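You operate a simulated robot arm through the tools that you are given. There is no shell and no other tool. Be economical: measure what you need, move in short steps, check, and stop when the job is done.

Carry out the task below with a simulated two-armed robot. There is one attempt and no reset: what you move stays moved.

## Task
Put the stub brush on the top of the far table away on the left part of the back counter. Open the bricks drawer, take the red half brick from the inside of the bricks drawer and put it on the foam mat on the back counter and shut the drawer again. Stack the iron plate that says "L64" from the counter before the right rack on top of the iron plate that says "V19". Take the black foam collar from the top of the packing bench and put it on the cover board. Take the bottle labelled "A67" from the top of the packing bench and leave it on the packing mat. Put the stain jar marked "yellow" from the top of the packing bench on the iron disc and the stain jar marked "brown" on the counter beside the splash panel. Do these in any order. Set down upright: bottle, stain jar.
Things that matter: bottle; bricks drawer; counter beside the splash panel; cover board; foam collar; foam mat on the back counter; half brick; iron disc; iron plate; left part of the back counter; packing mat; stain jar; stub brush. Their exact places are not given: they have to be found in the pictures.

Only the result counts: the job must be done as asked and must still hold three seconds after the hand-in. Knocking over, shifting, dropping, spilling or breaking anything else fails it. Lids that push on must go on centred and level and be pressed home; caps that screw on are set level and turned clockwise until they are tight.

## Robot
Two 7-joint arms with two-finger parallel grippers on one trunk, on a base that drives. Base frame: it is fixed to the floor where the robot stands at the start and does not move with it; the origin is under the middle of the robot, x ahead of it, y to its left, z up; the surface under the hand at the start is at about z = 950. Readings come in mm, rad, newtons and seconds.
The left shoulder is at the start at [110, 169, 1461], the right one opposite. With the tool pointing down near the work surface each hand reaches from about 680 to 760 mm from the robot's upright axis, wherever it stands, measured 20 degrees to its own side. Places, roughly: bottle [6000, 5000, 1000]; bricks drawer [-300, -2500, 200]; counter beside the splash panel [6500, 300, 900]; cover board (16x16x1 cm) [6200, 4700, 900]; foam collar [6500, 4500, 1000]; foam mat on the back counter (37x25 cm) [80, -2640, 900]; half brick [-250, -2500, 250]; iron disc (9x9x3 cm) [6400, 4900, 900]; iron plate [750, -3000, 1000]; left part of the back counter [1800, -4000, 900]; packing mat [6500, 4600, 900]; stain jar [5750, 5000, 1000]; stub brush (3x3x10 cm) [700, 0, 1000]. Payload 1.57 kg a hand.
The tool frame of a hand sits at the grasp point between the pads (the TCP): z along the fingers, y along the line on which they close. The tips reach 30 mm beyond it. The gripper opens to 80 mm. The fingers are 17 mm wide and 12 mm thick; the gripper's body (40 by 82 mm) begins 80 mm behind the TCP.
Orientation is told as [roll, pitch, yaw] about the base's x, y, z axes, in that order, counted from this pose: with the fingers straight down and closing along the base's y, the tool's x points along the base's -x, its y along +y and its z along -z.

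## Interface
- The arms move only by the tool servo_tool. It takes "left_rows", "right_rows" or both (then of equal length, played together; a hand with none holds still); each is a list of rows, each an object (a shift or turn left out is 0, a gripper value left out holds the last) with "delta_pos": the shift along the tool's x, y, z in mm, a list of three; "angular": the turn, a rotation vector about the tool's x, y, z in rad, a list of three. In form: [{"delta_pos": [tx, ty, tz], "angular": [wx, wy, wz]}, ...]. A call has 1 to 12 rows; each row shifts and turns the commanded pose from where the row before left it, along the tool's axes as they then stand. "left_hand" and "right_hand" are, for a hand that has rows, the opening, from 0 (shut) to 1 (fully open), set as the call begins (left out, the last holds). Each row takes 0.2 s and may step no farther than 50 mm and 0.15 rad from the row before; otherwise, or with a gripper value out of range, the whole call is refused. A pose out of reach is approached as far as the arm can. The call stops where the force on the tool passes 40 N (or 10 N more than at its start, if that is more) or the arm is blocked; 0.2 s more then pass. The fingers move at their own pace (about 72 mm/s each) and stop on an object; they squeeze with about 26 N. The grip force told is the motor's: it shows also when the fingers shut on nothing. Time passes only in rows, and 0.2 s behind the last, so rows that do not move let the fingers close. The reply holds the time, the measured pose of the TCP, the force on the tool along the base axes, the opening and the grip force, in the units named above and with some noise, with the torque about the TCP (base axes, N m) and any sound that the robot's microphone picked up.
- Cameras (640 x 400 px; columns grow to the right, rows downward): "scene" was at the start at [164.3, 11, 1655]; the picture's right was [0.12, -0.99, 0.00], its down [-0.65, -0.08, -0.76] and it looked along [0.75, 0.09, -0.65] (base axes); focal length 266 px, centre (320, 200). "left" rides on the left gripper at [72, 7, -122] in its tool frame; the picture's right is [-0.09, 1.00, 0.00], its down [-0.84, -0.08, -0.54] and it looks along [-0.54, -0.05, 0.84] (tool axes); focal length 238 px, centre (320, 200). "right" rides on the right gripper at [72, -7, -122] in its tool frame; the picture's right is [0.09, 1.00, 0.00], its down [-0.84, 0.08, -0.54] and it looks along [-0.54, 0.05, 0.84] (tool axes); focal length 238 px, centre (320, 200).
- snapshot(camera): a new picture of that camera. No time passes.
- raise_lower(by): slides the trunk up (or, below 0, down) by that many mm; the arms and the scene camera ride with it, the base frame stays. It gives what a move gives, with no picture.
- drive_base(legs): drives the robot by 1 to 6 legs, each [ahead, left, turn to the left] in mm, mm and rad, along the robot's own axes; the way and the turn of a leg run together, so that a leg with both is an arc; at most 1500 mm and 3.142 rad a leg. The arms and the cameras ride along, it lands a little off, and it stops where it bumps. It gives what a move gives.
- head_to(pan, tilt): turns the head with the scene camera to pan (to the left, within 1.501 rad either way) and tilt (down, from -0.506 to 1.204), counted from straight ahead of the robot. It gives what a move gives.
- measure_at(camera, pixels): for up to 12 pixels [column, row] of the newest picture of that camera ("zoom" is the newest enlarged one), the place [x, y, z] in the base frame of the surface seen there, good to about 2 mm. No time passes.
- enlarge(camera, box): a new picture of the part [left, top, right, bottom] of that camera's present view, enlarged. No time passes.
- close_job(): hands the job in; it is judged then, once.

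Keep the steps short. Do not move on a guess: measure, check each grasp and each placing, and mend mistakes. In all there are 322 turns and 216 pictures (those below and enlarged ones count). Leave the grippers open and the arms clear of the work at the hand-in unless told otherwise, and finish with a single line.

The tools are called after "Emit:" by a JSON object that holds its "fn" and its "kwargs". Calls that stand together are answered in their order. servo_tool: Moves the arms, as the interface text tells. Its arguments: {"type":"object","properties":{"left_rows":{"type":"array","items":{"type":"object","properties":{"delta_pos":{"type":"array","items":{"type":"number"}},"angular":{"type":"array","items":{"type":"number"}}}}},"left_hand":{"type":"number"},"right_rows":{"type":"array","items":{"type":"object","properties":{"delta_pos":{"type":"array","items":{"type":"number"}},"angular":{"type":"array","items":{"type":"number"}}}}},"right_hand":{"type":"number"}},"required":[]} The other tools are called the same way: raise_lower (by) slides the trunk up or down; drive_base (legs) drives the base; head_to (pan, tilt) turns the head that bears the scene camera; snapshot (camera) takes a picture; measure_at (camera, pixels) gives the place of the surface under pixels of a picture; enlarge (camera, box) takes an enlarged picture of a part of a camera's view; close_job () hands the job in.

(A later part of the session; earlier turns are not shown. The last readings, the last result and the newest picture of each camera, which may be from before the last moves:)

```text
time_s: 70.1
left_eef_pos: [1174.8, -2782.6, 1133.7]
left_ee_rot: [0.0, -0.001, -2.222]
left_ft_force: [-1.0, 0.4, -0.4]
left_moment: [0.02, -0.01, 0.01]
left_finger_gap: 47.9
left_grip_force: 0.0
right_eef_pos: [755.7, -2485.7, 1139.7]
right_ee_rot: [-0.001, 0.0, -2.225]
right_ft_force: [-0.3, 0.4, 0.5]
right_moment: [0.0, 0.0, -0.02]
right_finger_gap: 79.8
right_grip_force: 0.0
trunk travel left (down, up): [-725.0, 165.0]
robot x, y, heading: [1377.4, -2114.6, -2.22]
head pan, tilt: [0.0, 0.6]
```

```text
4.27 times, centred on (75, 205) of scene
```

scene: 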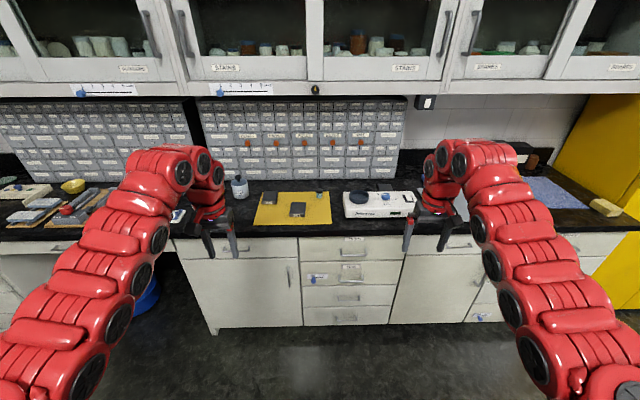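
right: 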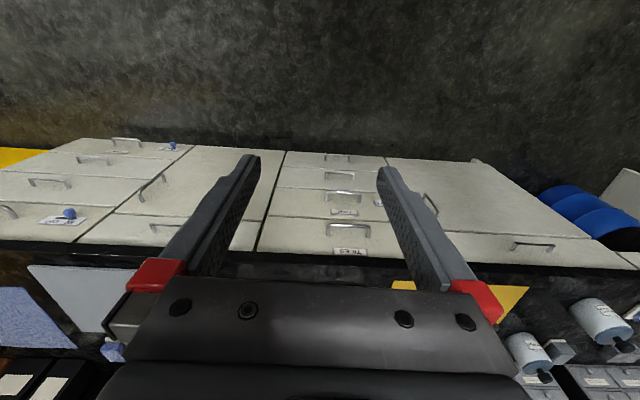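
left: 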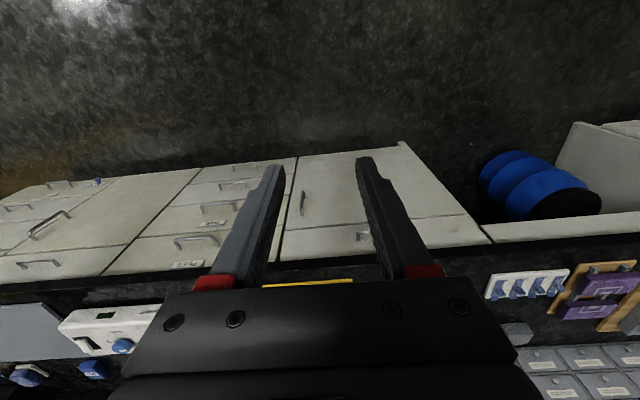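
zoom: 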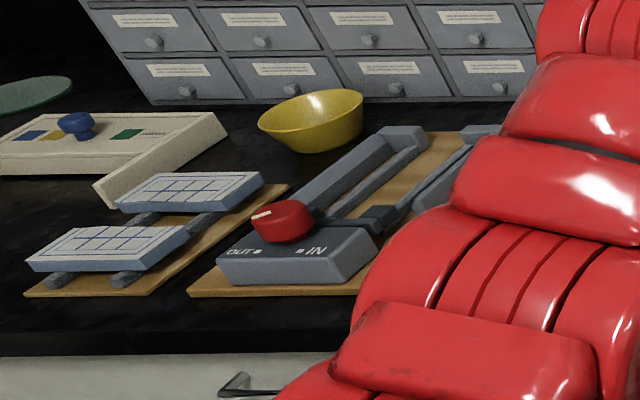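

A dark plate lies behind the white device at (385,187); measure it, then go nearer.

Emit:
{"fn": "measure_at", "kwargs": {"camera": "scene", "pixels": [[385, 187], [391, 190], [380, 187], [345, 200], [350, 215], [412, 215], [385, 205], [362, 162], [258, 208], [298, 218]]}}

```text
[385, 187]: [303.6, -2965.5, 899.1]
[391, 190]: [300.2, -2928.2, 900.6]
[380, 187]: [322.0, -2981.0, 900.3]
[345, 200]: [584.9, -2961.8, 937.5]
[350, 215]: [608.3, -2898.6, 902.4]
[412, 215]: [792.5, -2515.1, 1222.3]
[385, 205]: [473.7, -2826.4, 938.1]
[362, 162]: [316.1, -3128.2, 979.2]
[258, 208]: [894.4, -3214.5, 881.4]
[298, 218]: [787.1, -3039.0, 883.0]
```

L64 candidate is at about (305,−2960), behind the device. Move right and closer with the trunk lowered so the hands stay under the wall cupboards.

Emit:
{"fn": "raise_lower", "kwargs": {"by": -80}}

Emit:
{"fn": "drive_base", "kwargs": {"legs": [[0, -600, 0.02], [450, 0, 0]]}}

Emit:
{"fn": "snapshot", "kwargs": {"camera": "scene"}}

Emit:
{"fn": "snapshot", "kwargs": {"camera": "left"}}

```text
time_s: 71.3
left_eef_pos: [1175.1, -2783.2, 1054.1]
left_ee_rot: [0.0, -0.001, -2.223]
left_ft_force: [-0.7, 0.9, 0.1]
left_moment: [0.04, -0.01, 0.0]
left_finger_gap: 48.1
left_grip_force: 0.1
right_eef_pos: [755.5, -2485.0, 1059.6]
right_ee_rot: [-0.002, 0.001, -2.226]
right_ft_force: [0.0, 0.0, 0.7]
right_moment: [-0.01, -0.01, 0.0]
right_finger_gap: 79.9
right_grip_force: 0.0
trunk travel left (down, up): [-645.0, 245.0]
robot x, y, heading: [1376.2, -2113.5, -2.223]
head pan, tilt: [0.0, 0.6]
```

```text
time_s: 77.0
left_eef_pos: [451.9, -2803.6, 1054.5]
left_ee_rot: [0.001, 0.0, -2.204]
left_ft_force: [0.9, -0.1, 0.0]
left_moment: [-0.03, 0.01, 0.03]
left_finger_gap: 48.0
left_grip_force: 0.1
right_eef_pos: [27.9, -2511.6, 1060.2]
right_ee_rot: [-0.001, 0.0, -2.206]
right_ft_force: [0.5, 0.0, -0.5]
right_moment: [0.0, 0.01, -0.04]
right_finger_gap: 79.8
right_grip_force: 0.0
trunk travel left (down, up): [-645.0, 245.0]
robot x, y, heading: [638.1, -2128.7, -2.206]
head pan, tilt: [0.0, 0.6]
```

```text
182 pictures are left
```

scene: 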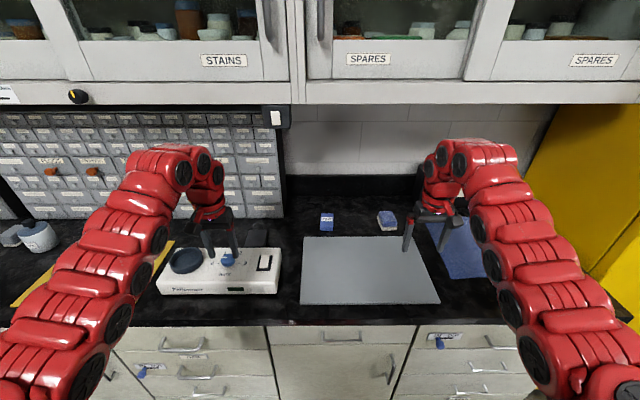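

```text
181 pictures are left
```

left: 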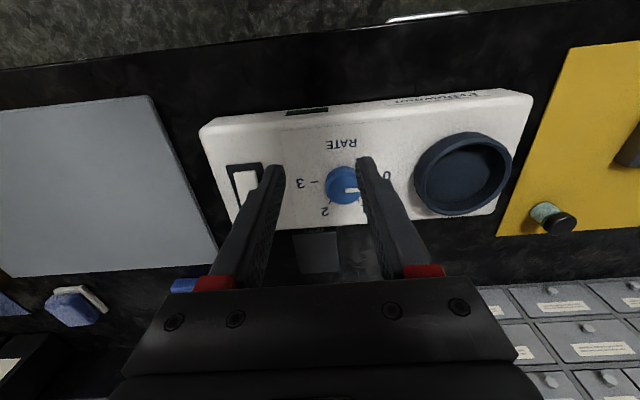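

The plate is at (318,248) in the left view; enlarge and measure.

Emit:
{"fn": "enlarge", "kwargs": {"camera": "left", "box": [250, 215, 400, 300]}}

Emit:
{"fn": "measure_at", "kwargs": {"camera": "left", "pixels": [[316, 240], [296, 236], [336, 236], [299, 268], [338, 270], [318, 268], [316, 262]]}}

Emit:
{"fn": "enlarge", "kwargs": {"camera": "scene", "box": [200, 190, 300, 260]}}

```text
4.27 times, centred on (325, 258) of left
```

zoom: 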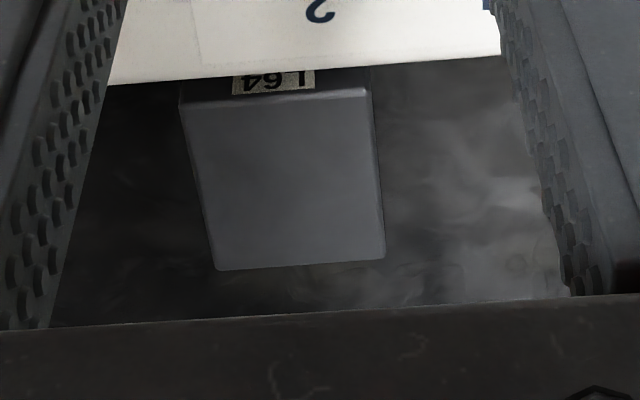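

```text
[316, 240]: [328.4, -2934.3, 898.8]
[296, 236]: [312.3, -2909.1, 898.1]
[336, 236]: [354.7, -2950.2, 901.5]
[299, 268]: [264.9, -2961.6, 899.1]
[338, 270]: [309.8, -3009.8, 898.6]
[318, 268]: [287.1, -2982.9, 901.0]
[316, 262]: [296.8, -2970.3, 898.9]
```

```text
5.71 times, centred on (250, 225) of scene
```

zoom: 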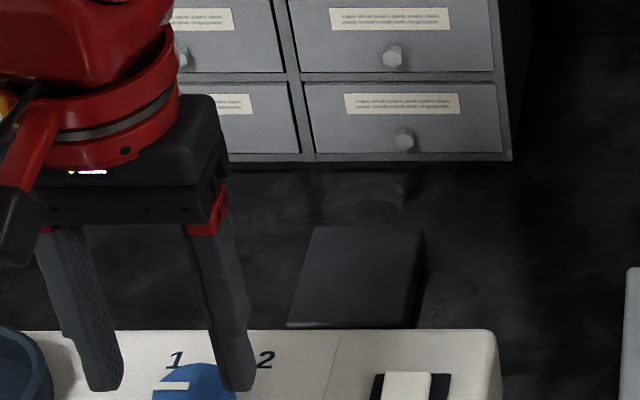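

L64 confirmed. I measure its edges finely in an enlarged left view.

Emit:
{"fn": "enlarge", "kwargs": {"camera": "left", "box": [250, 215, 400, 300]}}

Emit:
{"fn": "measure_at", "kwargs": {"camera": "zoom", "pixels": [[188, 110], [368, 100], [200, 180], [374, 180], [216, 262], [382, 252], [270, 180], [300, 258]]}}

```text
4.27 times, centred on (325, 258) of left
```

zoom: 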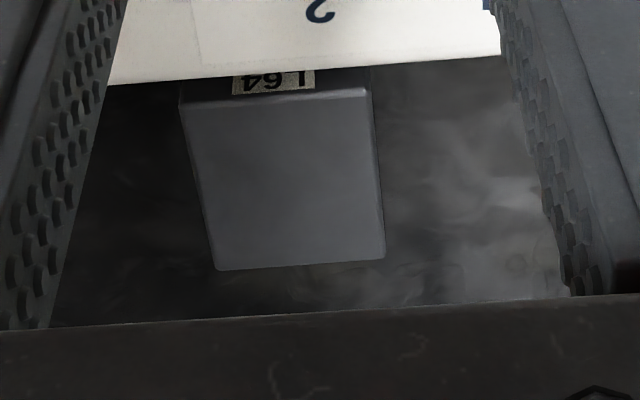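

```text
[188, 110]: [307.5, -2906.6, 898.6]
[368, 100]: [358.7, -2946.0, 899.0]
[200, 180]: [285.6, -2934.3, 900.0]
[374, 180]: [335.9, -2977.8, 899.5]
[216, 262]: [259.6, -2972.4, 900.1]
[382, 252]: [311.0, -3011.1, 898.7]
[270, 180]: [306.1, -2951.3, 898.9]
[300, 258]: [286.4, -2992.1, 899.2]
```

L64 centre (309,−2959), about 65×82, aligned with the hand. Lower the trunk 40 more and drive in 210 mm.

Emit:
{"fn": "raise_lower", "kwargs": {"by": -40}}

Emit:
{"fn": "drive_base", "kwargs": {"legs": [[0, -23, 0], [209, 0, 0]]}}

Emit:
{"fn": "snapshot", "kwargs": {"camera": "left"}}

Emit:
{"fn": "snapshot", "kwargs": {"camera": "scene"}}

```text
time_s: 77.8
left_eef_pos: [450.9, -2803.1, 1014.2]
left_ee_rot: [0.0, 0.001, -2.205]
left_ft_force: [-0.8, 0.9, 0.2]
left_moment: [-0.02, -0.01, 0.02]
left_finger_gap: 48.0
left_grip_force: 0.1
right_eef_pos: [28.8, -2512.3, 1018.8]
right_ee_rot: [0.0, 0.0, -2.206]
right_ft_force: [-0.4, 0.6, -1.0]
right_moment: [-0.04, 0.02, 0.01]
right_finger_gap: 80.1
right_grip_force: 0.0
trunk travel left (down, up): [-605.0, 285.0]
robot x, y, heading: [641.9, -2134.2, -2.204]
head pan, tilt: [0.0, 0.6]
```

```text
time_s: 79.8
left_eef_pos: [308.1, -2956.7, 1013.7]
left_ee_rot: [0.0, 0.003, -2.205]
left_ft_force: [0.1, -0.6, -0.6]
left_moment: [0.04, -0.02, -0.01]
left_finger_gap: 48.0
left_grip_force: 0.1
right_eef_pos: [-115.4, -2664.8, 1018.4]
right_ee_rot: [-0.001, 0.002, -2.209]
right_ft_force: [0.3, -0.3, 0.0]
right_moment: [0.02, 0.01, -0.02]
right_finger_gap: 80.4
right_grip_force: 0.1
trunk travel left (down, up): [-605.0, 285.0]
robot x, y, heading: [499.7, -2287.1, -2.21]
head pan, tilt: [0.0, 0.6]
```

```text
177 pictures are left
```

left: 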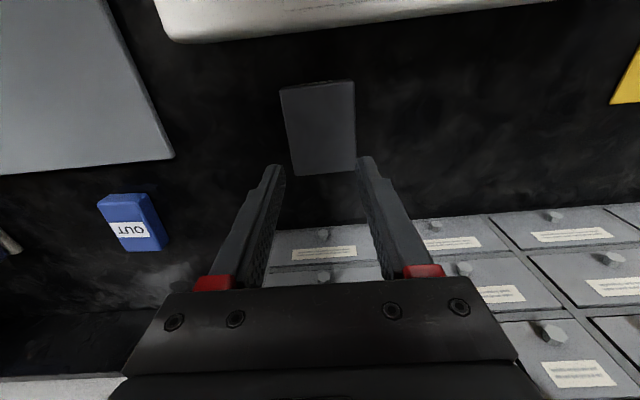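

```text
176 pictures are left
```

scene: 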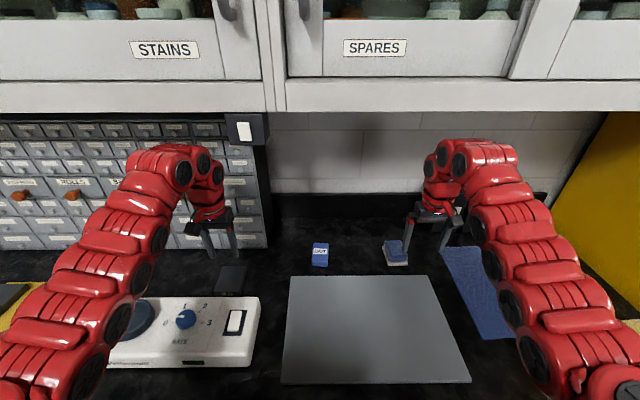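

Plate is centred between the fingers at (319,127). Measure once more, open, descend.

Emit:
{"fn": "measure_at", "kwargs": {"camera": "left", "pixels": [[283, 92], [351, 84], [294, 172], [355, 166], [320, 128]]}}

Emit:
{"fn": "servo_tool", "kwargs": {"left_rows": [{"delta_pos": [0, 0, 30]}, {"delta_pos": [0, 0, 30]}], "left_hand": 1}}

Emit:
{"fn": "snapshot", "kwargs": {"camera": "left"}}

```text
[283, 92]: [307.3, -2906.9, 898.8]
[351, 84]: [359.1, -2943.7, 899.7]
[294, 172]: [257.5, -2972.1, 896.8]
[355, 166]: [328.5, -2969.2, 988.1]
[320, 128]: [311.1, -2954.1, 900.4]
```

```text
time_s: 80.4
left_eef_pos: [308.2, -2956.5, 953.0]
left_ee_rot: [0.0, -0.001, -2.205]
left_ft_force: [0.1, 0.3, 0.2]
left_moment: [0.01, -0.02, -0.02]
left_finger_gap: 80.0
left_grip_force: 0.2
right_eef_pos: [-115.8, -2664.7, 1018.6]
right_ee_rot: [0.0, 0.002, -2.21]
right_ft_force: [-0.8, 0.0, -1.2]
right_moment: [0.02, 0.01, -0.01]
right_finger_gap: 80.0
right_grip_force: 0.1
trunk travel left (down, up): [-605.0, 285.0]
robot x, y, heading: [504.1, -2287.1, -2.208]
head pan, tilt: [0.0, 0.6]
```

```text
175 pictures are left
```

left: 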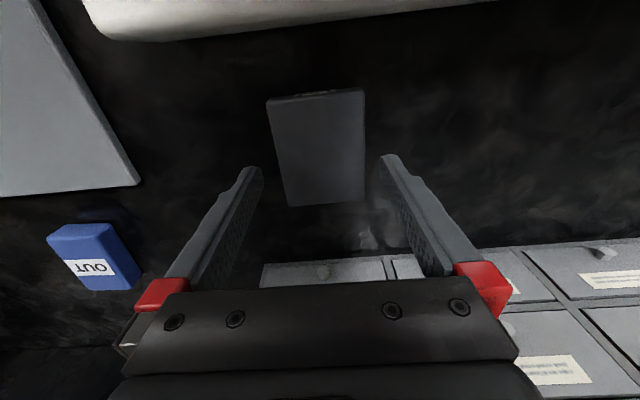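

Still centred. Descend 40 mm.

Emit:
{"fn": "servo_tool", "kwargs": {"left_rows": [{"delta_pos": [0, 0, 25]}, {"delta_pos": [0, 0, 13]}, {"delta_pos": [0, 0, 2]}]}}

Emit:
{"fn": "servo_tool", "kwargs": {"left_rows": [{}, {}, {}, {}], "left_hand": 0}}

Emit:
{"fn": "servo_tool", "kwargs": {"left_rows": [{"delta_pos": [0, 0, -20]}, {"delta_pos": [0, 0, -40]}, {"delta_pos": [0, 0, -40]}]}}

Emit:
{"fn": "snapshot", "kwargs": {"camera": "left"}}

```text
time_s: 81.2
left_eef_pos: [309.1, -2956.0, 914.3]
left_ee_rot: [0.001, 0.001, -2.207]
left_ft_force: [-0.2, -0.2, -0.1]
left_moment: [0.0, 0.0, 0.04]
left_finger_gap: 80.0
left_grip_force: 0.1
right_eef_pos: [-114.3, -2664.0, 1018.1]
right_ee_rot: [0.0, -0.001, -2.207]
right_ft_force: [-0.2, -0.3, 0.8]
right_moment: [-0.01, 0.0, -0.02]
right_finger_gap: 80.2
right_grip_force: 0.0
trunk travel left (down, up): [-605.0, 285.0]
robot x, y, heading: [499.0, -2282.9, -2.209]
head pan, tilt: [0.0, 0.6]
```

```text
time_s: 82.2
left_eef_pos: [308.5, -2955.8, 913.3]
left_ee_rot: [0.0, 0.002, -2.205]
left_ft_force: [2.0, 0.2, 0.0]
left_moment: [-0.26, -0.15, 0.12]
left_finger_gap: 69.7
left_grip_force: 26.1
right_eef_pos: [-114.0, -2665.0, 1018.4]
right_ee_rot: [0.0, 0.003, -2.207]
right_ft_force: [-0.4, 0.4, -0.2]
right_moment: [0.0, -0.02, -0.03]
right_finger_gap: 79.9
right_grip_force: 0.0
trunk travel left (down, up): [-605.0, 285.0]
robot x, y, heading: [500.3, -2282.6, -2.207]
head pan, tilt: [0.0, 0.6]
```

```text
time_s: 83.0
left_eef_pos: [309.7, -2956.6, 1013.0]
left_ee_rot: [-0.003, 0.003, -2.208]
left_ft_force: [0.2, 0.1, -8.7]
left_moment: [0.02, -0.02, 0.01]
left_finger_gap: 69.5
left_grip_force: 26.1
right_eef_pos: [-114.0, -2664.1, 1018.7]
right_ee_rot: [0.001, 0.003, -2.208]
right_ft_force: [0.5, -0.1, 0.7]
right_moment: [-0.04, -0.01, 0.01]
right_finger_gap: 80.3
right_grip_force: 0.1
trunk travel left (down, up): [-605.0, 285.0]
robot x, y, heading: [496.9, -2282.4, -2.204]
head pan, tilt: [0.0, 0.6]
```

```text
174 pictures are left
```

left: 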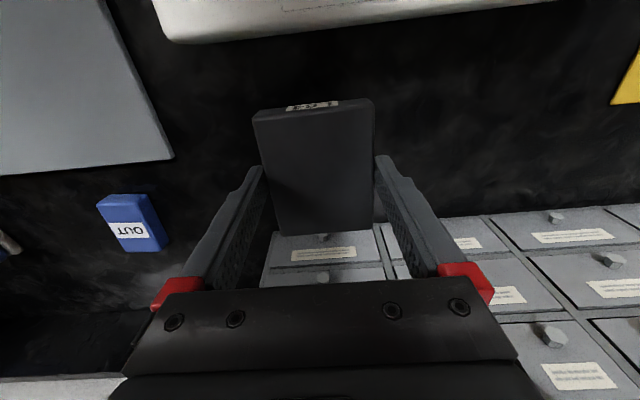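

Held (gap 69.6, 8.7 N). Back off 330, strafe left to face V19, and look.

Emit:
{"fn": "drive_base", "kwargs": {"legs": [[-330, 0, 0], [0, 574, 0]]}}

Emit:
{"fn": "snapshot", "kwargs": {"camera": "scene"}}

Emit:
{"fn": "snapshot", "kwargs": {"camera": "left"}}

```text
time_s: 88.1
left_eef_pos: [964.8, -3039.5, 1012.8]
left_ee_rot: [0.001, 0.004, -2.214]
left_ft_force: [0.3, 0.2, -8.9]
left_moment: [0.03, -0.02, 0.0]
left_finger_gap: 69.9
left_grip_force: 25.8
right_eef_pos: [542.9, -2744.2, 1018.8]
right_ee_rot: [-0.001, 0.001, -2.216]
right_ft_force: [-0.5, -0.1, -1.2]
right_moment: [0.03, 0.0, 0.01]
right_finger_gap: 80.0
right_grip_force: 0.0
trunk travel left (down, up): [-605.0, 285.0]
robot x, y, heading: [1159.3, -2367.5, -2.217]
head pan, tilt: [0.0, 0.6]
```

```text
173 pictures are left
```

scene: 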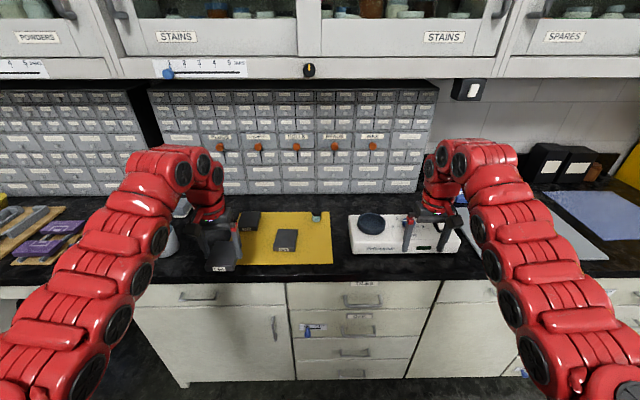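

```text
172 pictures are left
```

left: 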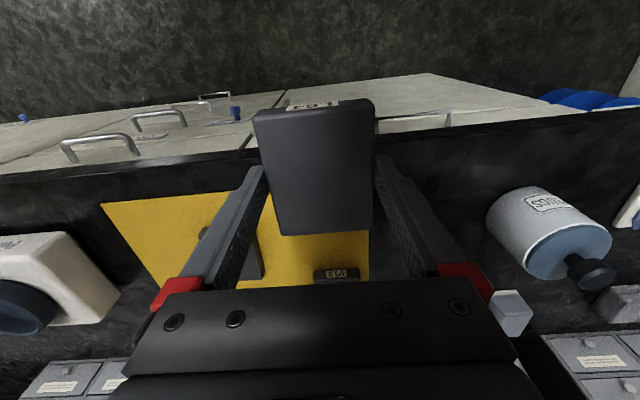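

V19 shows at (250,221) in the scene. Enlarge and measure corners.

Emit:
{"fn": "enlarge", "kwargs": {"camera": "scene", "box": [225, 200, 305, 250]}}

```text
8.00 times, centred on (265, 225) of scene
```

zoom: 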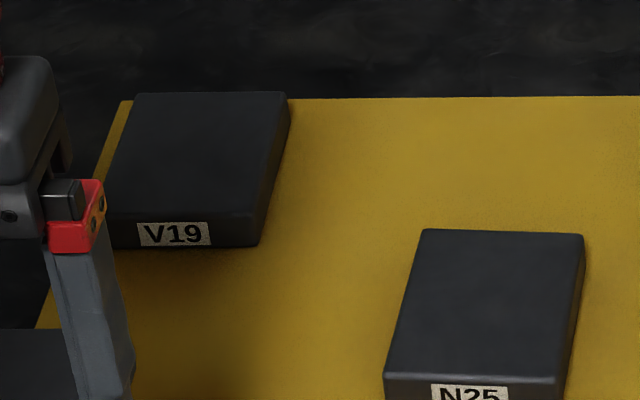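

Emit:
{"fn": "measure_at", "kwargs": {"camera": "zoom", "pixels": [[138, 98], [284, 96], [110, 208], [258, 212], [195, 150], [425, 234], [580, 238], [560, 370], [392, 370], [260, 245], [200, 150]]}}

```text
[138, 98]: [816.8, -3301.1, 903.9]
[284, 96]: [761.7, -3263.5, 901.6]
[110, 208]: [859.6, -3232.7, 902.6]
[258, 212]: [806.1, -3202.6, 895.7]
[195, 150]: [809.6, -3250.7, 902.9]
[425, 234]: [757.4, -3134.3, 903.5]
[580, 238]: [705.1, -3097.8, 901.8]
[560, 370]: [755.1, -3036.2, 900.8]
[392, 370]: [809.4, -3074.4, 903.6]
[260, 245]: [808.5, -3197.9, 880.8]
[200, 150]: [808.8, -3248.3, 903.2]
```

V19 centre ≈ (811,−3250). Drive forward 260 and recheck.

Emit:
{"fn": "drive_base", "kwargs": {"legs": [[255, 3, 0]]}}

Emit:
{"fn": "snapshot", "kwargs": {"camera": "left"}}

Emit:
{"fn": "snapshot", "kwargs": {"camera": "scene"}}

```text
time_s: 89.9
left_eef_pos: [813.1, -3244.3, 1012.2]
left_ee_rot: [0.002, 0.001, -2.215]
left_ft_force: [0.8, 0.5, -8.7]
left_moment: [0.05, -0.05, -0.05]
left_finger_gap: 69.9
left_grip_force: 25.8
right_eef_pos: [391.7, -2949.1, 1018.7]
right_ee_rot: [0.001, 0.001, -2.216]
right_ft_force: [-0.3, 0.3, 0.1]
right_moment: [0.0, 0.02, -0.03]
right_finger_gap: 79.8
right_grip_force: 0.1
trunk travel left (down, up): [-605.0, 285.0]
robot x, y, heading: [1011.7, -2572.2, -2.216]
head pan, tilt: [0.0, 0.6]
```

```text
170 pictures are left
```

left: 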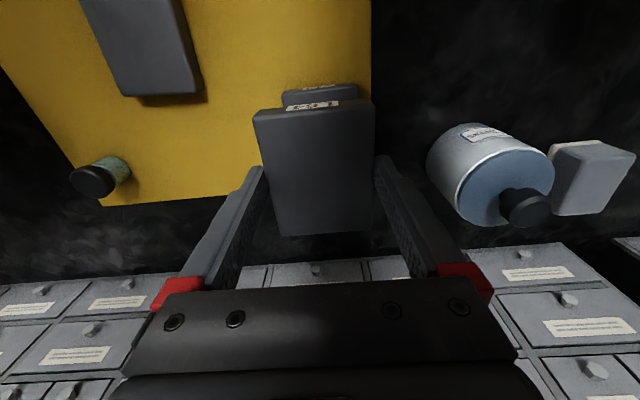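

```text
169 pictures are left
```

scene: 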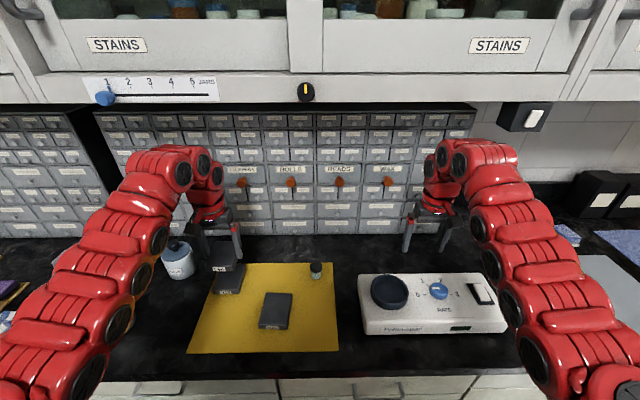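

Measure V19's visible front edge from both views.

Emit:
{"fn": "enlarge", "kwargs": {"camera": "scene", "box": [190, 235, 270, 300]}}

Emit:
{"fn": "measure_at", "kwargs": {"camera": "left", "pixels": [[285, 95], [355, 91], [320, 93], [300, 88], [340, 86], [283, 104]]}}

```text
6.15 times, centred on (230, 268) of scene
```

zoom: 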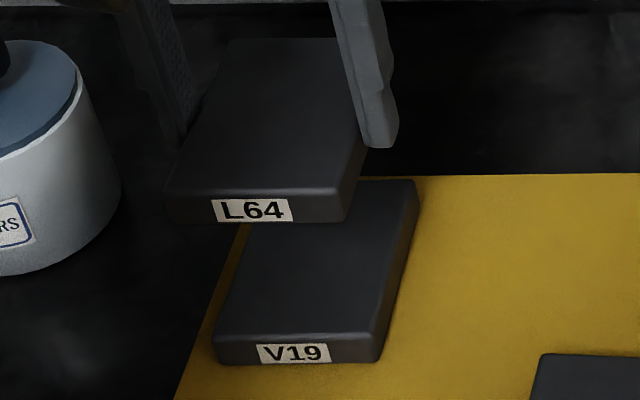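

```text
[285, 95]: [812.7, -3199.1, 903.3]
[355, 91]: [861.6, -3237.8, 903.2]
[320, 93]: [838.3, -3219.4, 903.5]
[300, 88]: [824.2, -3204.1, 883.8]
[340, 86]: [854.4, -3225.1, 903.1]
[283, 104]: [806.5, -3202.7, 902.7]
```

Aligned; correction 4 mm ahead, 3 left, then lower about 70 mm.

Emit:
{"fn": "servo_tool", "kwargs": {"left_rows": [{"delta_pos": [-4, 3, 0]}, {"delta_pos": [0, 0, 35]}, {"delta_pos": [0, 0, 30]}]}}

Emit:
{"fn": "enlarge", "kwargs": {"camera": "scene", "box": [190, 235, 270, 300]}}

Emit:
{"fn": "snapshot", "kwargs": {"camera": "left"}}

```text
time_s: 90.7
left_eef_pos: [813.1, -3249.6, 947.2]
left_ee_rot: [0.0, 0.002, -2.215]
left_ft_force: [0.0, 0.8, -9.2]
left_moment: [0.02, -0.03, 0.0]
left_finger_gap: 69.7
left_grip_force: 25.7
right_eef_pos: [391.0, -2949.2, 1018.0]
right_ee_rot: [-0.001, 0.002, -2.217]
right_ft_force: [-0.7, 0.1, 0.2]
right_moment: [0.03, -0.02, -0.02]
right_finger_gap: 79.9
right_grip_force: 0.1
trunk travel left (down, up): [-605.0, 285.0]
robot x, y, heading: [1006.4, -2571.1, -2.216]
head pan, tilt: [0.0, 0.6]
```

```text
6.15 times, centred on (230, 268) of scene
```

zoom: 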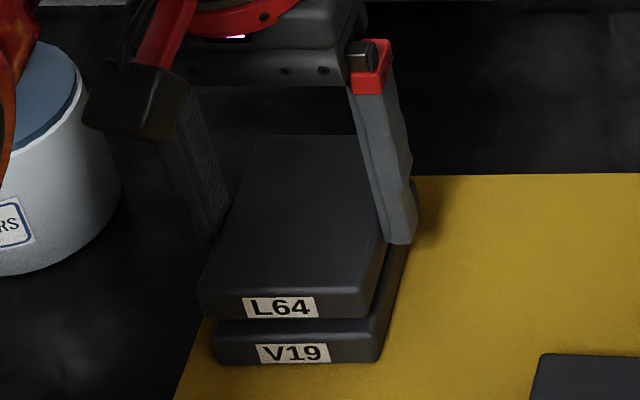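

```text
166 pictures are left
```

left: 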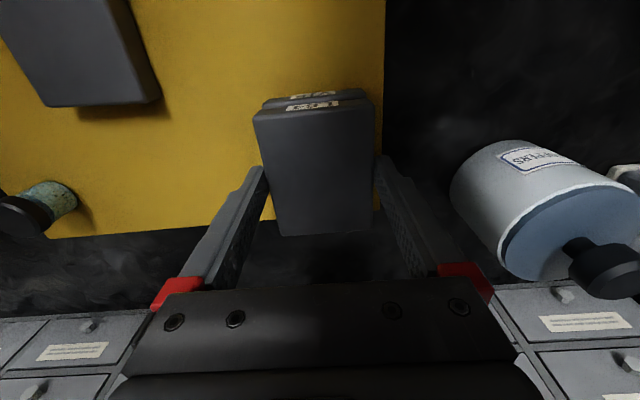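

Well aligned. Lower until contact.

Emit:
{"fn": "servo_tool", "kwargs": {"left_rows": [{"delta_pos": [0, 0, 5]}, {"delta_pos": [0, 0, 2.5]}, {"delta_pos": [0, 0, 1.5]}, {"delta_pos": [0, 0, 1]}]}}

```text
time_s: 91.7
left_eef_pos: [813.6, -3249.0, 937.5]
left_ee_rot: [0.001, 0.001, -2.216]
left_ft_force: [-0.4, -0.3, -4.2]
left_moment: [-0.24, 0.02, -0.02]
left_finger_gap: 69.9
left_grip_force: 26.0
right_eef_pos: [391.5, -2948.0, 1017.9]
right_ee_rot: [0.0, 0.001, -2.216]
right_ft_force: [-0.2, -0.9, -0.6]
right_moment: [0.02, 0.02, -0.01]
right_finger_gap: 80.1
right_grip_force: 0.0
trunk travel left (down, up): [-605.0, 285.0]
robot x, y, heading: [1005.9, -2575.4, -2.217]
head pan, tilt: [0.0, 0.6]
```

Touching (weight partly carried). One more half millimetre, release, and rise.

Emit:
{"fn": "servo_tool", "kwargs": {"left_rows": [{"delta_pos": [0, 0, 0.7]}, {}]}}

Emit:
{"fn": "servo_tool", "kwargs": {"left_rows": [{}, {}, {}], "left_hand": 1}}

Emit:
{"fn": "servo_tool", "kwargs": {"left_rows": [{"delta_pos": [0, 0, -30]}, {"delta_pos": [0, 0, -40]}]}}

Emit:
{"fn": "snapshot", "kwargs": {"camera": "left"}}

Emit:
{"fn": "enlarge", "kwargs": {"camera": "scene", "box": [190, 235, 270, 300]}}

```text
time_s: 92.3
left_eef_pos: [814.0, -3249.1, 937.7]
left_ee_rot: [-0.001, 0.0, -2.215]
left_ft_force: [-2.2, -2.7, 9.2]
left_moment: [0.6, -0.19, 0.12]
left_finger_gap: 69.9
left_grip_force: 26.1
right_eef_pos: [391.3, -2949.1, 1018.7]
right_ee_rot: [0.001, 0.0, -2.215]
right_ft_force: [0.3, -1.1, 0.1]
right_moment: [-0.04, 0.01, -0.01]
right_finger_gap: 80.3
right_grip_force: 0.1
trunk travel left (down, up): [-605.0, 285.0]
robot x, y, heading: [1006.8, -2568.4, -2.217]
head pan, tilt: [0.0, 0.6]
```

```text
time_s: 93.1
left_eef_pos: [812.9, -3249.4, 936.7]
left_ee_rot: [0.001, 0.003, -2.214]
left_ft_force: [-0.2, 0.5, 0.1]
left_moment: [0.03, 0.0, 0.0]
left_finger_gap: 79.9
left_grip_force: 0.1
right_eef_pos: [391.6, -2948.9, 1018.4]
right_ee_rot: [-0.002, 0.0, -2.217]
right_ft_force: [-0.4, 0.6, 0.8]
right_moment: [-0.03, -0.01, -0.02]
right_finger_gap: 80.1
right_grip_force: 0.1
trunk travel left (down, up): [-605.0, 285.0]
robot x, y, heading: [1008.4, -2573.5, -2.219]
head pan, tilt: [0.0, 0.6]
```

```text
time_s: 93.7
left_eef_pos: [815.8, -3248.8, 1007.4]
left_ee_rot: [0.0, -0.001, -2.215]
left_ft_force: [-0.1, 0.5, -0.3]
left_moment: [-0.04, -0.01, 0.0]
left_finger_gap: 80.1
left_grip_force: 0.0
right_eef_pos: [391.7, -2948.7, 1019.6]
right_ee_rot: [0.001, 0.0, -2.217]
right_ft_force: [0.2, 0.5, 0.2]
right_moment: [0.0, -0.02, 0.0]
right_finger_gap: 80.0
right_grip_force: 0.2
trunk travel left (down, up): [-605.0, 285.0]
robot x, y, heading: [1009.3, -2577.6, -2.218]
head pan, tilt: [0.0, 0.6]
```

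```text
165 pictures are left
```

left: 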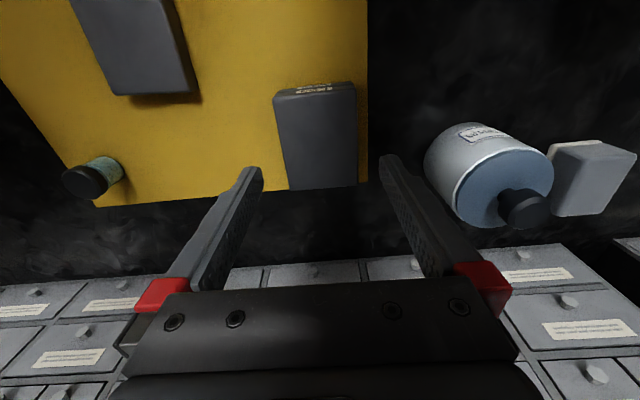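

```text
6.15 times, centred on (230, 268) of scene
```

zoom: 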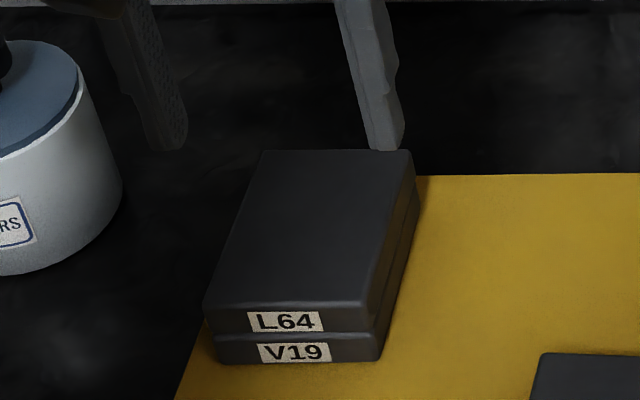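

L64 sits squarely on V19. Next the bricks drawer: back off and strafe right to view the right cabinet.

Emit:
{"fn": "drive_base", "kwargs": {"legs": [[-600, 0, 0], [0, -1187, 0]]}}

Emit:
{"fn": "head_to", "kwargs": {"pan": 0.0, "tilt": 0.75}}

Emit:
{"fn": "snapshot", "kwargs": {"camera": "scene"}}

```text
time_s: 102.8
left_eef_pos: [219.8, -2050.6, 1007.2]
left_ee_rot: [-0.001, 0.003, -2.211]
left_ft_force: [-0.4, 0.2, -0.6]
left_moment: [0.0, 0.04, 0.02]
left_finger_gap: 79.8
left_grip_force: 0.1
right_eef_pos: [-204.3, -1750.5, 1020.1]
right_ee_rot: [0.0, 0.001, -2.211]
right_ft_force: [0.4, 1.0, -0.6]
right_moment: [0.03, 0.02, -0.01]
right_finger_gap: 79.9
right_grip_force: 0.0
trunk travel left (down, up): [-605.0, 285.0]
robot x, y, heading: [405.3, -1371.7, -2.211]
head pan, tilt: [0.0, 0.6]
```

```text
time_s: 103.5
left_eef_pos: [219.9, -2049.6, 1007.4]
left_ee_rot: [0.001, 0.001, -2.213]
left_ft_force: [-0.2, 0.3, 0.6]
left_moment: [0.02, 0.03, 0.01]
left_finger_gap: 79.9
left_grip_force: 0.0
right_eef_pos: [-203.9, -1752.1, 1018.5]
right_ee_rot: [-0.001, 0.0, -2.211]
right_ft_force: [0.4, 0.4, 1.0]
right_moment: [0.0, -0.03, 0.0]
right_finger_gap: 80.0
right_grip_force: 0.1
trunk travel left (down, up): [-605.0, 285.0]
robot x, y, heading: [411.8, -1376.9, -2.209]
head pan, tilt: [0.0, 0.75]
```

```text
163 pictures are left
```

scene: 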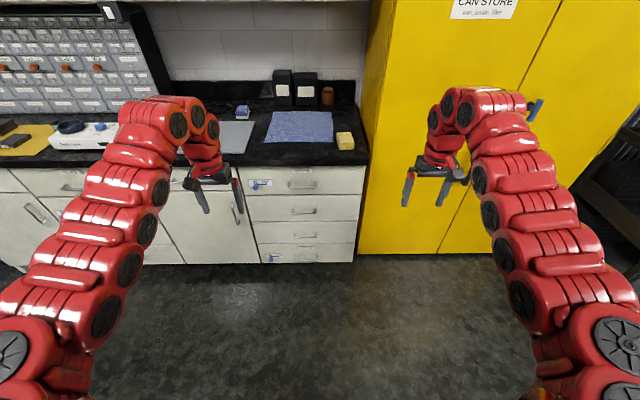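

Emit:
{"fn": "enlarge", "kwargs": {"camera": "scene", "box": [235, 155, 375, 275]}}

Emit:
{"fn": "measure_at", "kwargs": {"camera": "scene", "pixels": [[302, 187], [302, 210], [302, 235], [302, 256], [275, 257], [260, 184], [355, 245], [262, 255], [320, 125], [235, 130], [342, 140]]}}

```text
3.33 times, centred on (305, 215) of scene
```

zoom: 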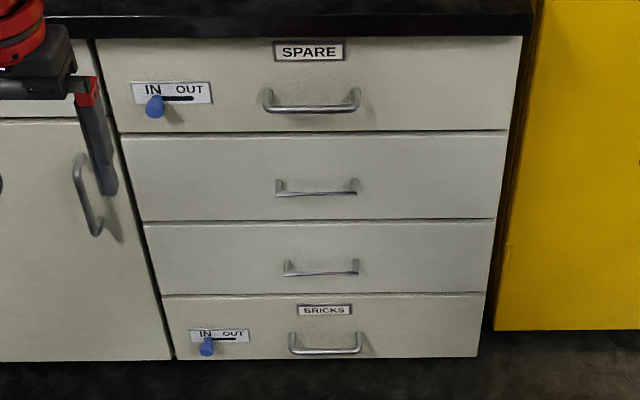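

```text
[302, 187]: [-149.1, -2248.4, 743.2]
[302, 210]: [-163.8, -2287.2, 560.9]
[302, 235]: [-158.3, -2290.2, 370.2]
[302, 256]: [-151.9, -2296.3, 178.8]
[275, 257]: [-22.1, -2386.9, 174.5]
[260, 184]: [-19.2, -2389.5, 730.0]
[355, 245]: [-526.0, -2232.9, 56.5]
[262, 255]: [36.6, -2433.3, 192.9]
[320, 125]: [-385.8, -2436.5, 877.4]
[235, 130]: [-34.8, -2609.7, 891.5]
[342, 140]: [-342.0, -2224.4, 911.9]
```

The lowest drawer says BRICKS, with an IN/OUT slider knob at IN. Enlarge more.

Emit:
{"fn": "enlarge", "kwargs": {"camera": "scene", "box": [265, 240, 355, 270]}}

Emit:
{"fn": "measure_at", "kwargs": {"camera": "zoom", "pixels": [[100, 130], [145, 100], [105, 105], [230, 130], [320, 160], [400, 155], [450, 135], [320, 80], [320, 130]]}}

```text
7.11 times, centred on (310, 255) of scene
```

zoom: 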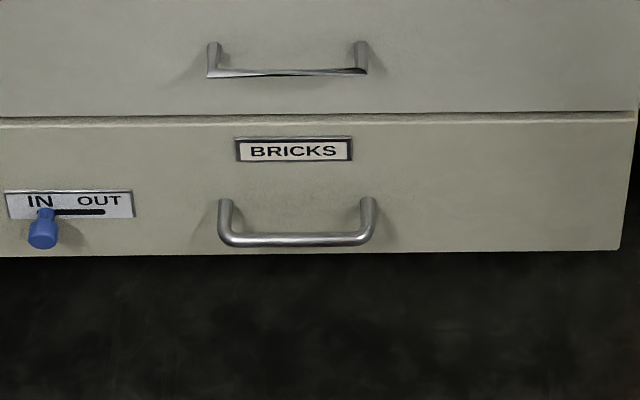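

```text
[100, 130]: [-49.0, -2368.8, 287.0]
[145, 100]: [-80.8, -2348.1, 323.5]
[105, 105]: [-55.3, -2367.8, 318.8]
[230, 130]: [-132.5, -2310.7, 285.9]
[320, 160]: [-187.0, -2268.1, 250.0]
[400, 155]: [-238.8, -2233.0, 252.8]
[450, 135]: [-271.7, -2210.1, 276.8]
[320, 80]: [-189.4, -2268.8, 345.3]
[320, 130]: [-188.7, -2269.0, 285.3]
```

Measure handle bar, knob and slot.

Emit:
{"fn": "measure_at", "kwargs": {"camera": "zoom", "pixels": [[240, 240], [295, 240], [355, 238], [225, 212], [367, 208], [43, 240], [45, 215], [100, 213], [70, 222], [300, 225], [42, 228]]}}

```text
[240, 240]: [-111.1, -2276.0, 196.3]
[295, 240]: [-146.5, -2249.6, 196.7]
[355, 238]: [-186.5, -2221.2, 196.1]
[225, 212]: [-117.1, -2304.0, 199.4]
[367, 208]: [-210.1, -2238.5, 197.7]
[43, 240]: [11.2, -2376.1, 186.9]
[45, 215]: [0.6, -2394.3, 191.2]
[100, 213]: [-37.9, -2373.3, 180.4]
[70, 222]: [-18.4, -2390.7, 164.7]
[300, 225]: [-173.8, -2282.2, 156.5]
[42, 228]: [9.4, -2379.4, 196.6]
```

Handle 2 above stands out in the same plane, so I'll grip the low handle with fingers pointing forward and closing vertically. First, in free air, I test tilting the right hand forward 1.05 rad.

Emit:
{"fn": "servo_tool", "kwargs": {"right_rows": [{"angular": [0, -0.15, 0]}, {"angular": [0, -0.15, 0]}, {"angular": [0, -0.15, 0]}, {"angular": [0, -0.15, 0]}, {"angular": [0, -0.15, 0]}, {"angular": [0, -0.15, 0]}, {"angular": [0, -0.15, 0]}]}}

Emit:
{"fn": "servo_tool", "kwargs": {"right_rows": [{"angular": [0, 0, 0.143]}, {"angular": [0, 0, 0.143]}, {"angular": [0, 0, 0.143]}, {"angular": [0, 0, 0.143]}, {"angular": [0, 0, 0.143]}, {"angular": [0, 0, 0.143]}, {"angular": [0, 0, 0.143]}, {"angular": [0, 0, 0.143]}, {"angular": [0, 0, 0.143]}, {"angular": [0, 0, 0.143]}, {"angular": [0, 0, 0.141]}]}}

Emit:
{"fn": "snapshot", "kwargs": {"camera": "scene"}}

```text
time_s: 105.1
left_eef_pos: [218.7, -2050.2, 1007.5]
left_ee_rot: [-0.001, 0.002, -2.211]
left_ft_force: [-0.4, -0.6, 0.0]
left_moment: [-0.02, 0.0, 0.0]
left_finger_gap: 80.1
left_grip_force: 0.2
right_eef_pos: [-229.5, -1773.0, 1026.1]
right_ee_rot: [0.001, -1.049, -2.212]
right_ft_force: [0.6, -0.5, 0.0]
right_moment: [0.0, -0.01, 0.02]
right_finger_gap: 80.2
right_grip_force: 0.1
right hand out of reach, approached as far as the arm can: row 2, 3
trunk travel left (down, up): [-605.0, 285.0]
robot x, y, heading: [410.8, -1376.5, -2.216]
head pan, tilt: [0.0, 0.75]
```

```text
time_s: 107.5
left_eef_pos: [219.6, -2050.3, 1006.8]
left_ee_rot: [0.001, 0.001, -2.212]
left_ft_force: [0.6, 0.0, 0.2]
left_moment: [0.03, -0.03, 0.04]
left_finger_gap: 79.8
left_grip_force: 0.1
right_eef_pos: [-228.8, -1774.3, 1026.3]
right_ee_rot: [1.05, 0.002, 2.499]
right_ft_force: [0.0, 0.5, 0.8]
right_moment: [-0.01, -0.01, -0.02]
right_finger_gap: 79.6
right_grip_force: 0.0
trunk travel left (down, up): [-605.0, 285.0]
robot x, y, heading: [409.9, -1374.2, -2.21]
head pan, tilt: [0.0, 0.75]
```

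```text
160 pictures are left
```

scene: 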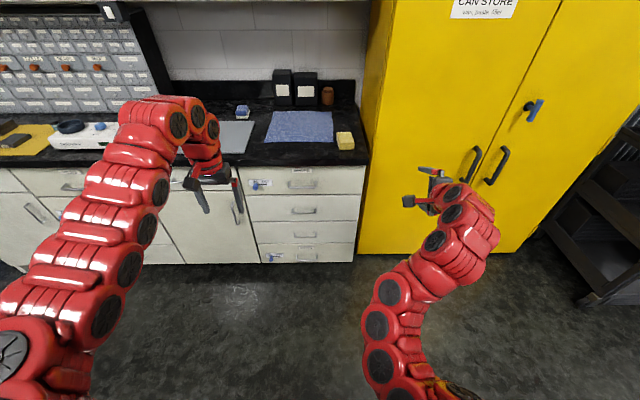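

The tilted, rolled pose works. Now move the left hand aside (back and out), and lower the trunk fully.

Emit:
{"fn": "servo_tool", "kwargs": {"left_rows": [{"delta_pos": [25, 38, 0]}, {"delta_pos": [25, 38, 0]}, {"delta_pos": [25, 38, 0]}, {"delta_pos": [25, 38, 0]}, {"delta_pos": [25, 38, 0]}, {"delta_pos": [25, 38, 0]}, {"delta_pos": [25, 38, 0]}, {"delta_pos": [25, 38, 0]}]}}

Emit:
{"fn": "raise_lower", "kwargs": {"by": -600}}

Emit:
{"fn": "snapshot", "kwargs": {"camera": "scene"}}

Emit:
{"fn": "snapshot", "kwargs": {"camera": "right"}}

```text
time_s: 109.3
left_eef_pos: [334.9, -2058.6, 1009.2]
left_ee_rot: [-0.001, 0.004, -2.212]
left_ft_force: [-0.7, -0.1, 0.1]
left_moment: [0.01, 0.01, 0.01]
left_finger_gap: 80.0
left_grip_force: 0.2
left hand out of reach, approached as far as the arm can: row 3, 4, 5, 6, 7, 8
right_eef_pos: [-228.2, -1774.7, 1025.7]
right_ee_rot: [1.049, -0.002, 2.501]
right_ft_force: [1.2, 0.8, 0.4]
right_moment: [0.04, -0.01, -0.03]
right_finger_gap: 80.1
right_grip_force: 0.0
trunk travel left (down, up): [-605.0, 285.0]
robot x, y, heading: [412.5, -1375.3, -2.214]
head pan, tilt: [0.0, 0.75]
```

```text
refused: -600 is not a number from -400 to 400
```

```text
159 pictures are left
```

scene: 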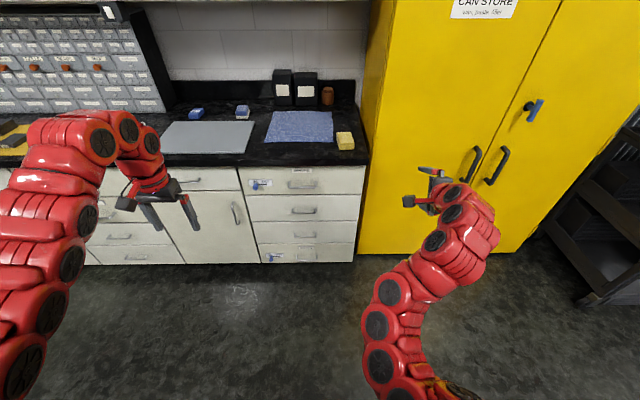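

```text
158 pictures are left
```

right: 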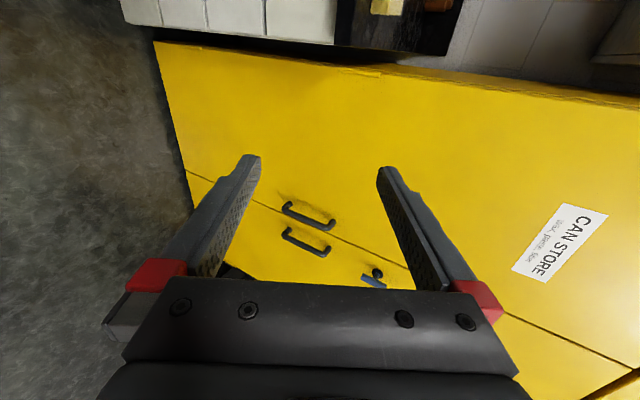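

The left hand stopped at about bearing 30°. I try letting it yaw outward so it can follow, and lower the trunk in two steps.

Emit:
{"fn": "servo_tool", "kwargs": {"left_rows": [{"angular": [0, 0, -0.12]}, {"angular": [0, 0, -0.12]}, {"angular": [0, 0, -0.12]}, {"angular": [0, 0, -0.12]}, {"angular": [0, 0, -0.12]}, {}]}}

Emit:
{"fn": "raise_lower", "kwargs": {"by": -300}}

Emit:
{"fn": "raise_lower", "kwargs": {"by": -300}}

Emit:
{"fn": "snapshot", "kwargs": {"camera": "scene"}}

```text
time_s: 110.7
left_eef_pos: [333.9, -2059.7, 1008.2]
left_ee_rot: [0.001, 0.002, -1.609]
left_ft_force: [-0.1, 0.1, -0.1]
left_moment: [-0.01, -0.01, 0.02]
left_finger_gap: 79.9
left_grip_force: 0.0
right_eef_pos: [-229.1, -1772.8, 1026.7]
right_ee_rot: [1.049, 0.0, 2.5]
right_ft_force: [0.7, -0.2, -0.7]
right_moment: [0.02, 0.01, 0.01]
right_finger_gap: 79.9
right_grip_force: 0.1
trunk travel left (down, up): [-605.0, 285.0]
robot x, y, heading: [407.4, -1374.4, -2.21]
head pan, tilt: [0.0, 0.75]
```

```text
time_s: 113.7
left_eef_pos: [334.3, -2060.7, 709.5]
left_ee_rot: [-0.001, 0.001, -1.613]
left_ft_force: [-0.6, -0.1, -0.7]
left_moment: [-0.02, -0.01, 0.01]
left_finger_gap: 79.9
left_grip_force: 0.0
right_eef_pos: [-228.0, -1773.6, 728.1]
right_ee_rot: [1.049, -0.001, 2.501]
right_ft_force: [0.6, -0.1, -1.0]
right_moment: [0.02, 0.01, -0.03]
right_finger_gap: 80.2
right_grip_force: 0.0
trunk travel left (down, up): [-305.0, 585.0]
robot x, y, heading: [408.4, -1374.7, -2.216]
head pan, tilt: [0.0, 0.75]
```

```text
time_s: 116.7
left_eef_pos: [334.5, -2059.0, 407.4]
left_ee_rot: [0.001, 0.002, -1.611]
left_ft_force: [-0.2, -0.5, -1.4]
left_moment: [0.02, 0.02, -0.01]
left_finger_gap: 80.1
left_grip_force: 0.1
right_eef_pos: [-227.8, -1773.3, 427.3]
right_ee_rot: [1.049, 0.002, 2.5]
right_ft_force: [-0.4, -0.8, 0.7]
right_moment: [-0.01, -0.02, 0.02]
right_finger_gap: 80.4
right_grip_force: 0.1
trunk travel left (down, up): [-5.0, 885.0]
robot x, y, heading: [411.9, -1373.5, -2.21]
head pan, tilt: [0.0, 0.75]
```

```text
157 pictures are left
```

scene: 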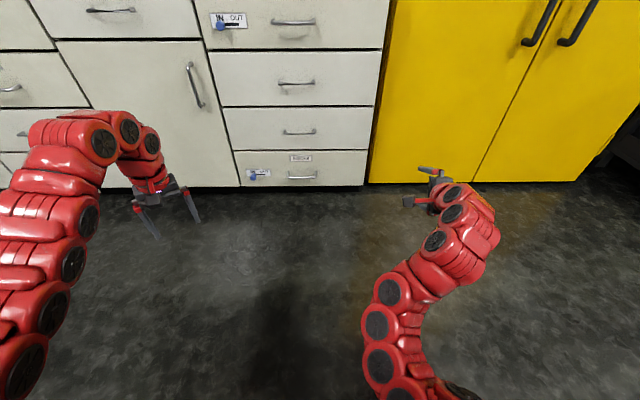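

Now a close view of the bricks drawer: enlarge and measure.

Emit:
{"fn": "enlarge", "kwargs": {"camera": "scene", "box": [235, 140, 375, 195]}}

Emit:
{"fn": "measure_at", "kwargs": {"camera": "scene", "pixels": [[292, 178], [302, 178], [312, 177], [290, 173], [316, 172], [255, 176], [253, 174], [267, 174], [302, 165], [340, 165]]}}

```text
4.57 times, centred on (305, 168) of scene
```

zoom: 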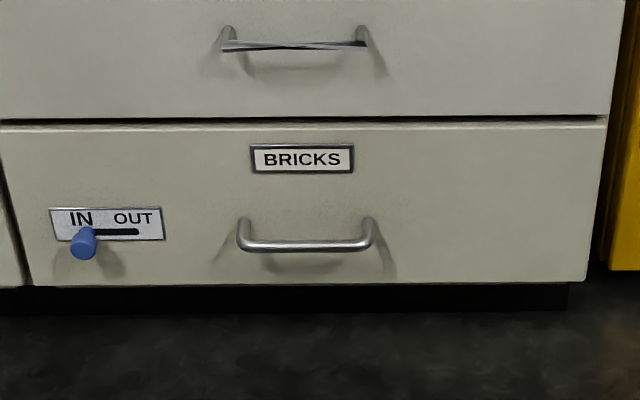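

```text
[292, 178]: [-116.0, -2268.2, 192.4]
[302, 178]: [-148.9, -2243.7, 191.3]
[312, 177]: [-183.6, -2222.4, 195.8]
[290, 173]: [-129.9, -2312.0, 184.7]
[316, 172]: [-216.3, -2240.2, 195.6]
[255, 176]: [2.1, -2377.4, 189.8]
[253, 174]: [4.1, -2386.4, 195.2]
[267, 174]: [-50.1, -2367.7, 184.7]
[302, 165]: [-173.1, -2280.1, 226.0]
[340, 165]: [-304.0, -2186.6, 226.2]
```

Bar centre (−149,−2244), z≈193, face 43 mm behind it. Align heading, strafe left 323, then lower the hand to z≈193 still short of the drawer.

Emit:
{"fn": "drive_base", "kwargs": {"legs": [[0, 323, 0.021], [100, 0, 0]]}}

Emit:
{"fn": "servo_tool", "kwargs": {"right_rows": [{"delta_pos": [0, -33.8, 19.5]}, {"delta_pos": [0, -33.8, 19.5]}, {"delta_pos": [0, -33.8, 19.5]}, {"delta_pos": [0, -33.8, 19.5]}, {"delta_pos": [0, -33.8, 19.5]}, {"delta_pos": [0, -33.8, 19.5]}]}}

Emit:
{"fn": "snapshot", "kwargs": {"camera": "scene"}}

Emit:
{"fn": "snapshot", "kwargs": {"camera": "right"}}

```text
time_s: 119.6
left_eef_pos: [552.3, -2334.7, 408.1]
left_ee_rot: [-0.001, 0.001, -1.591]
left_ft_force: [0.1, 0.4, 0.2]
left_moment: [-0.01, -0.03, -0.01]
left_finger_gap: 80.0
left_grip_force: 0.0
right_eef_pos: [-16.4, -2062.2, 426.1]
right_ee_rot: [1.049, 0.001, 2.522]
right_ft_force: [0.4, -0.5, 0.0]
right_moment: [0.0, 0.02, -0.02]
right_finger_gap: 80.1
right_grip_force: 0.0
trunk travel left (down, up): [-5.0, 885.0]
robot x, y, heading: [612.5, -1648.1, -2.188]
head pan, tilt: [0.0, 0.75]
```

```text
time_s: 121.0
left_eef_pos: [552.2, -2334.5, 408.3]
left_ee_rot: [-0.001, 0.002, -1.59]
left_ft_force: [-0.1, 0.6, 0.2]
left_moment: [-0.01, 0.0, 0.03]
left_finger_gap: 80.1
left_grip_force: 0.1
right_eef_pos: [-16.8, -2059.9, 190.4]
right_ee_rot: [1.049, 0.0, 2.521]
right_ft_force: [0.3, 0.3, 0.2]
right_moment: [-0.02, -0.01, 0.0]
right_finger_gap: 80.2
right_grip_force: 0.0
trunk travel left (down, up): [-5.0, 885.0]
robot x, y, heading: [620.0, -1647.6, -2.186]
head pan, tilt: [0.0, 0.75]
```

```text
155 pictures are left
```

scene: 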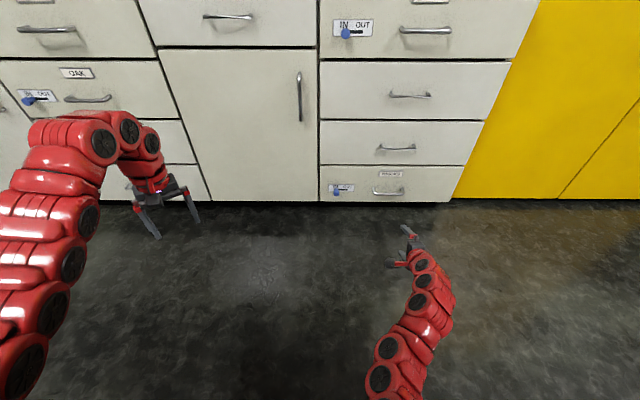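

```text
154 pictures are left
```

right: 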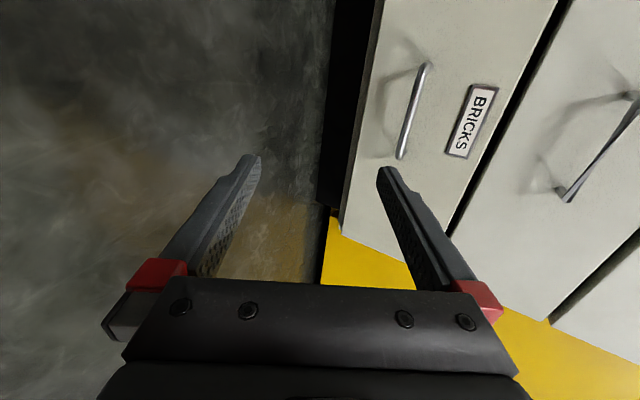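

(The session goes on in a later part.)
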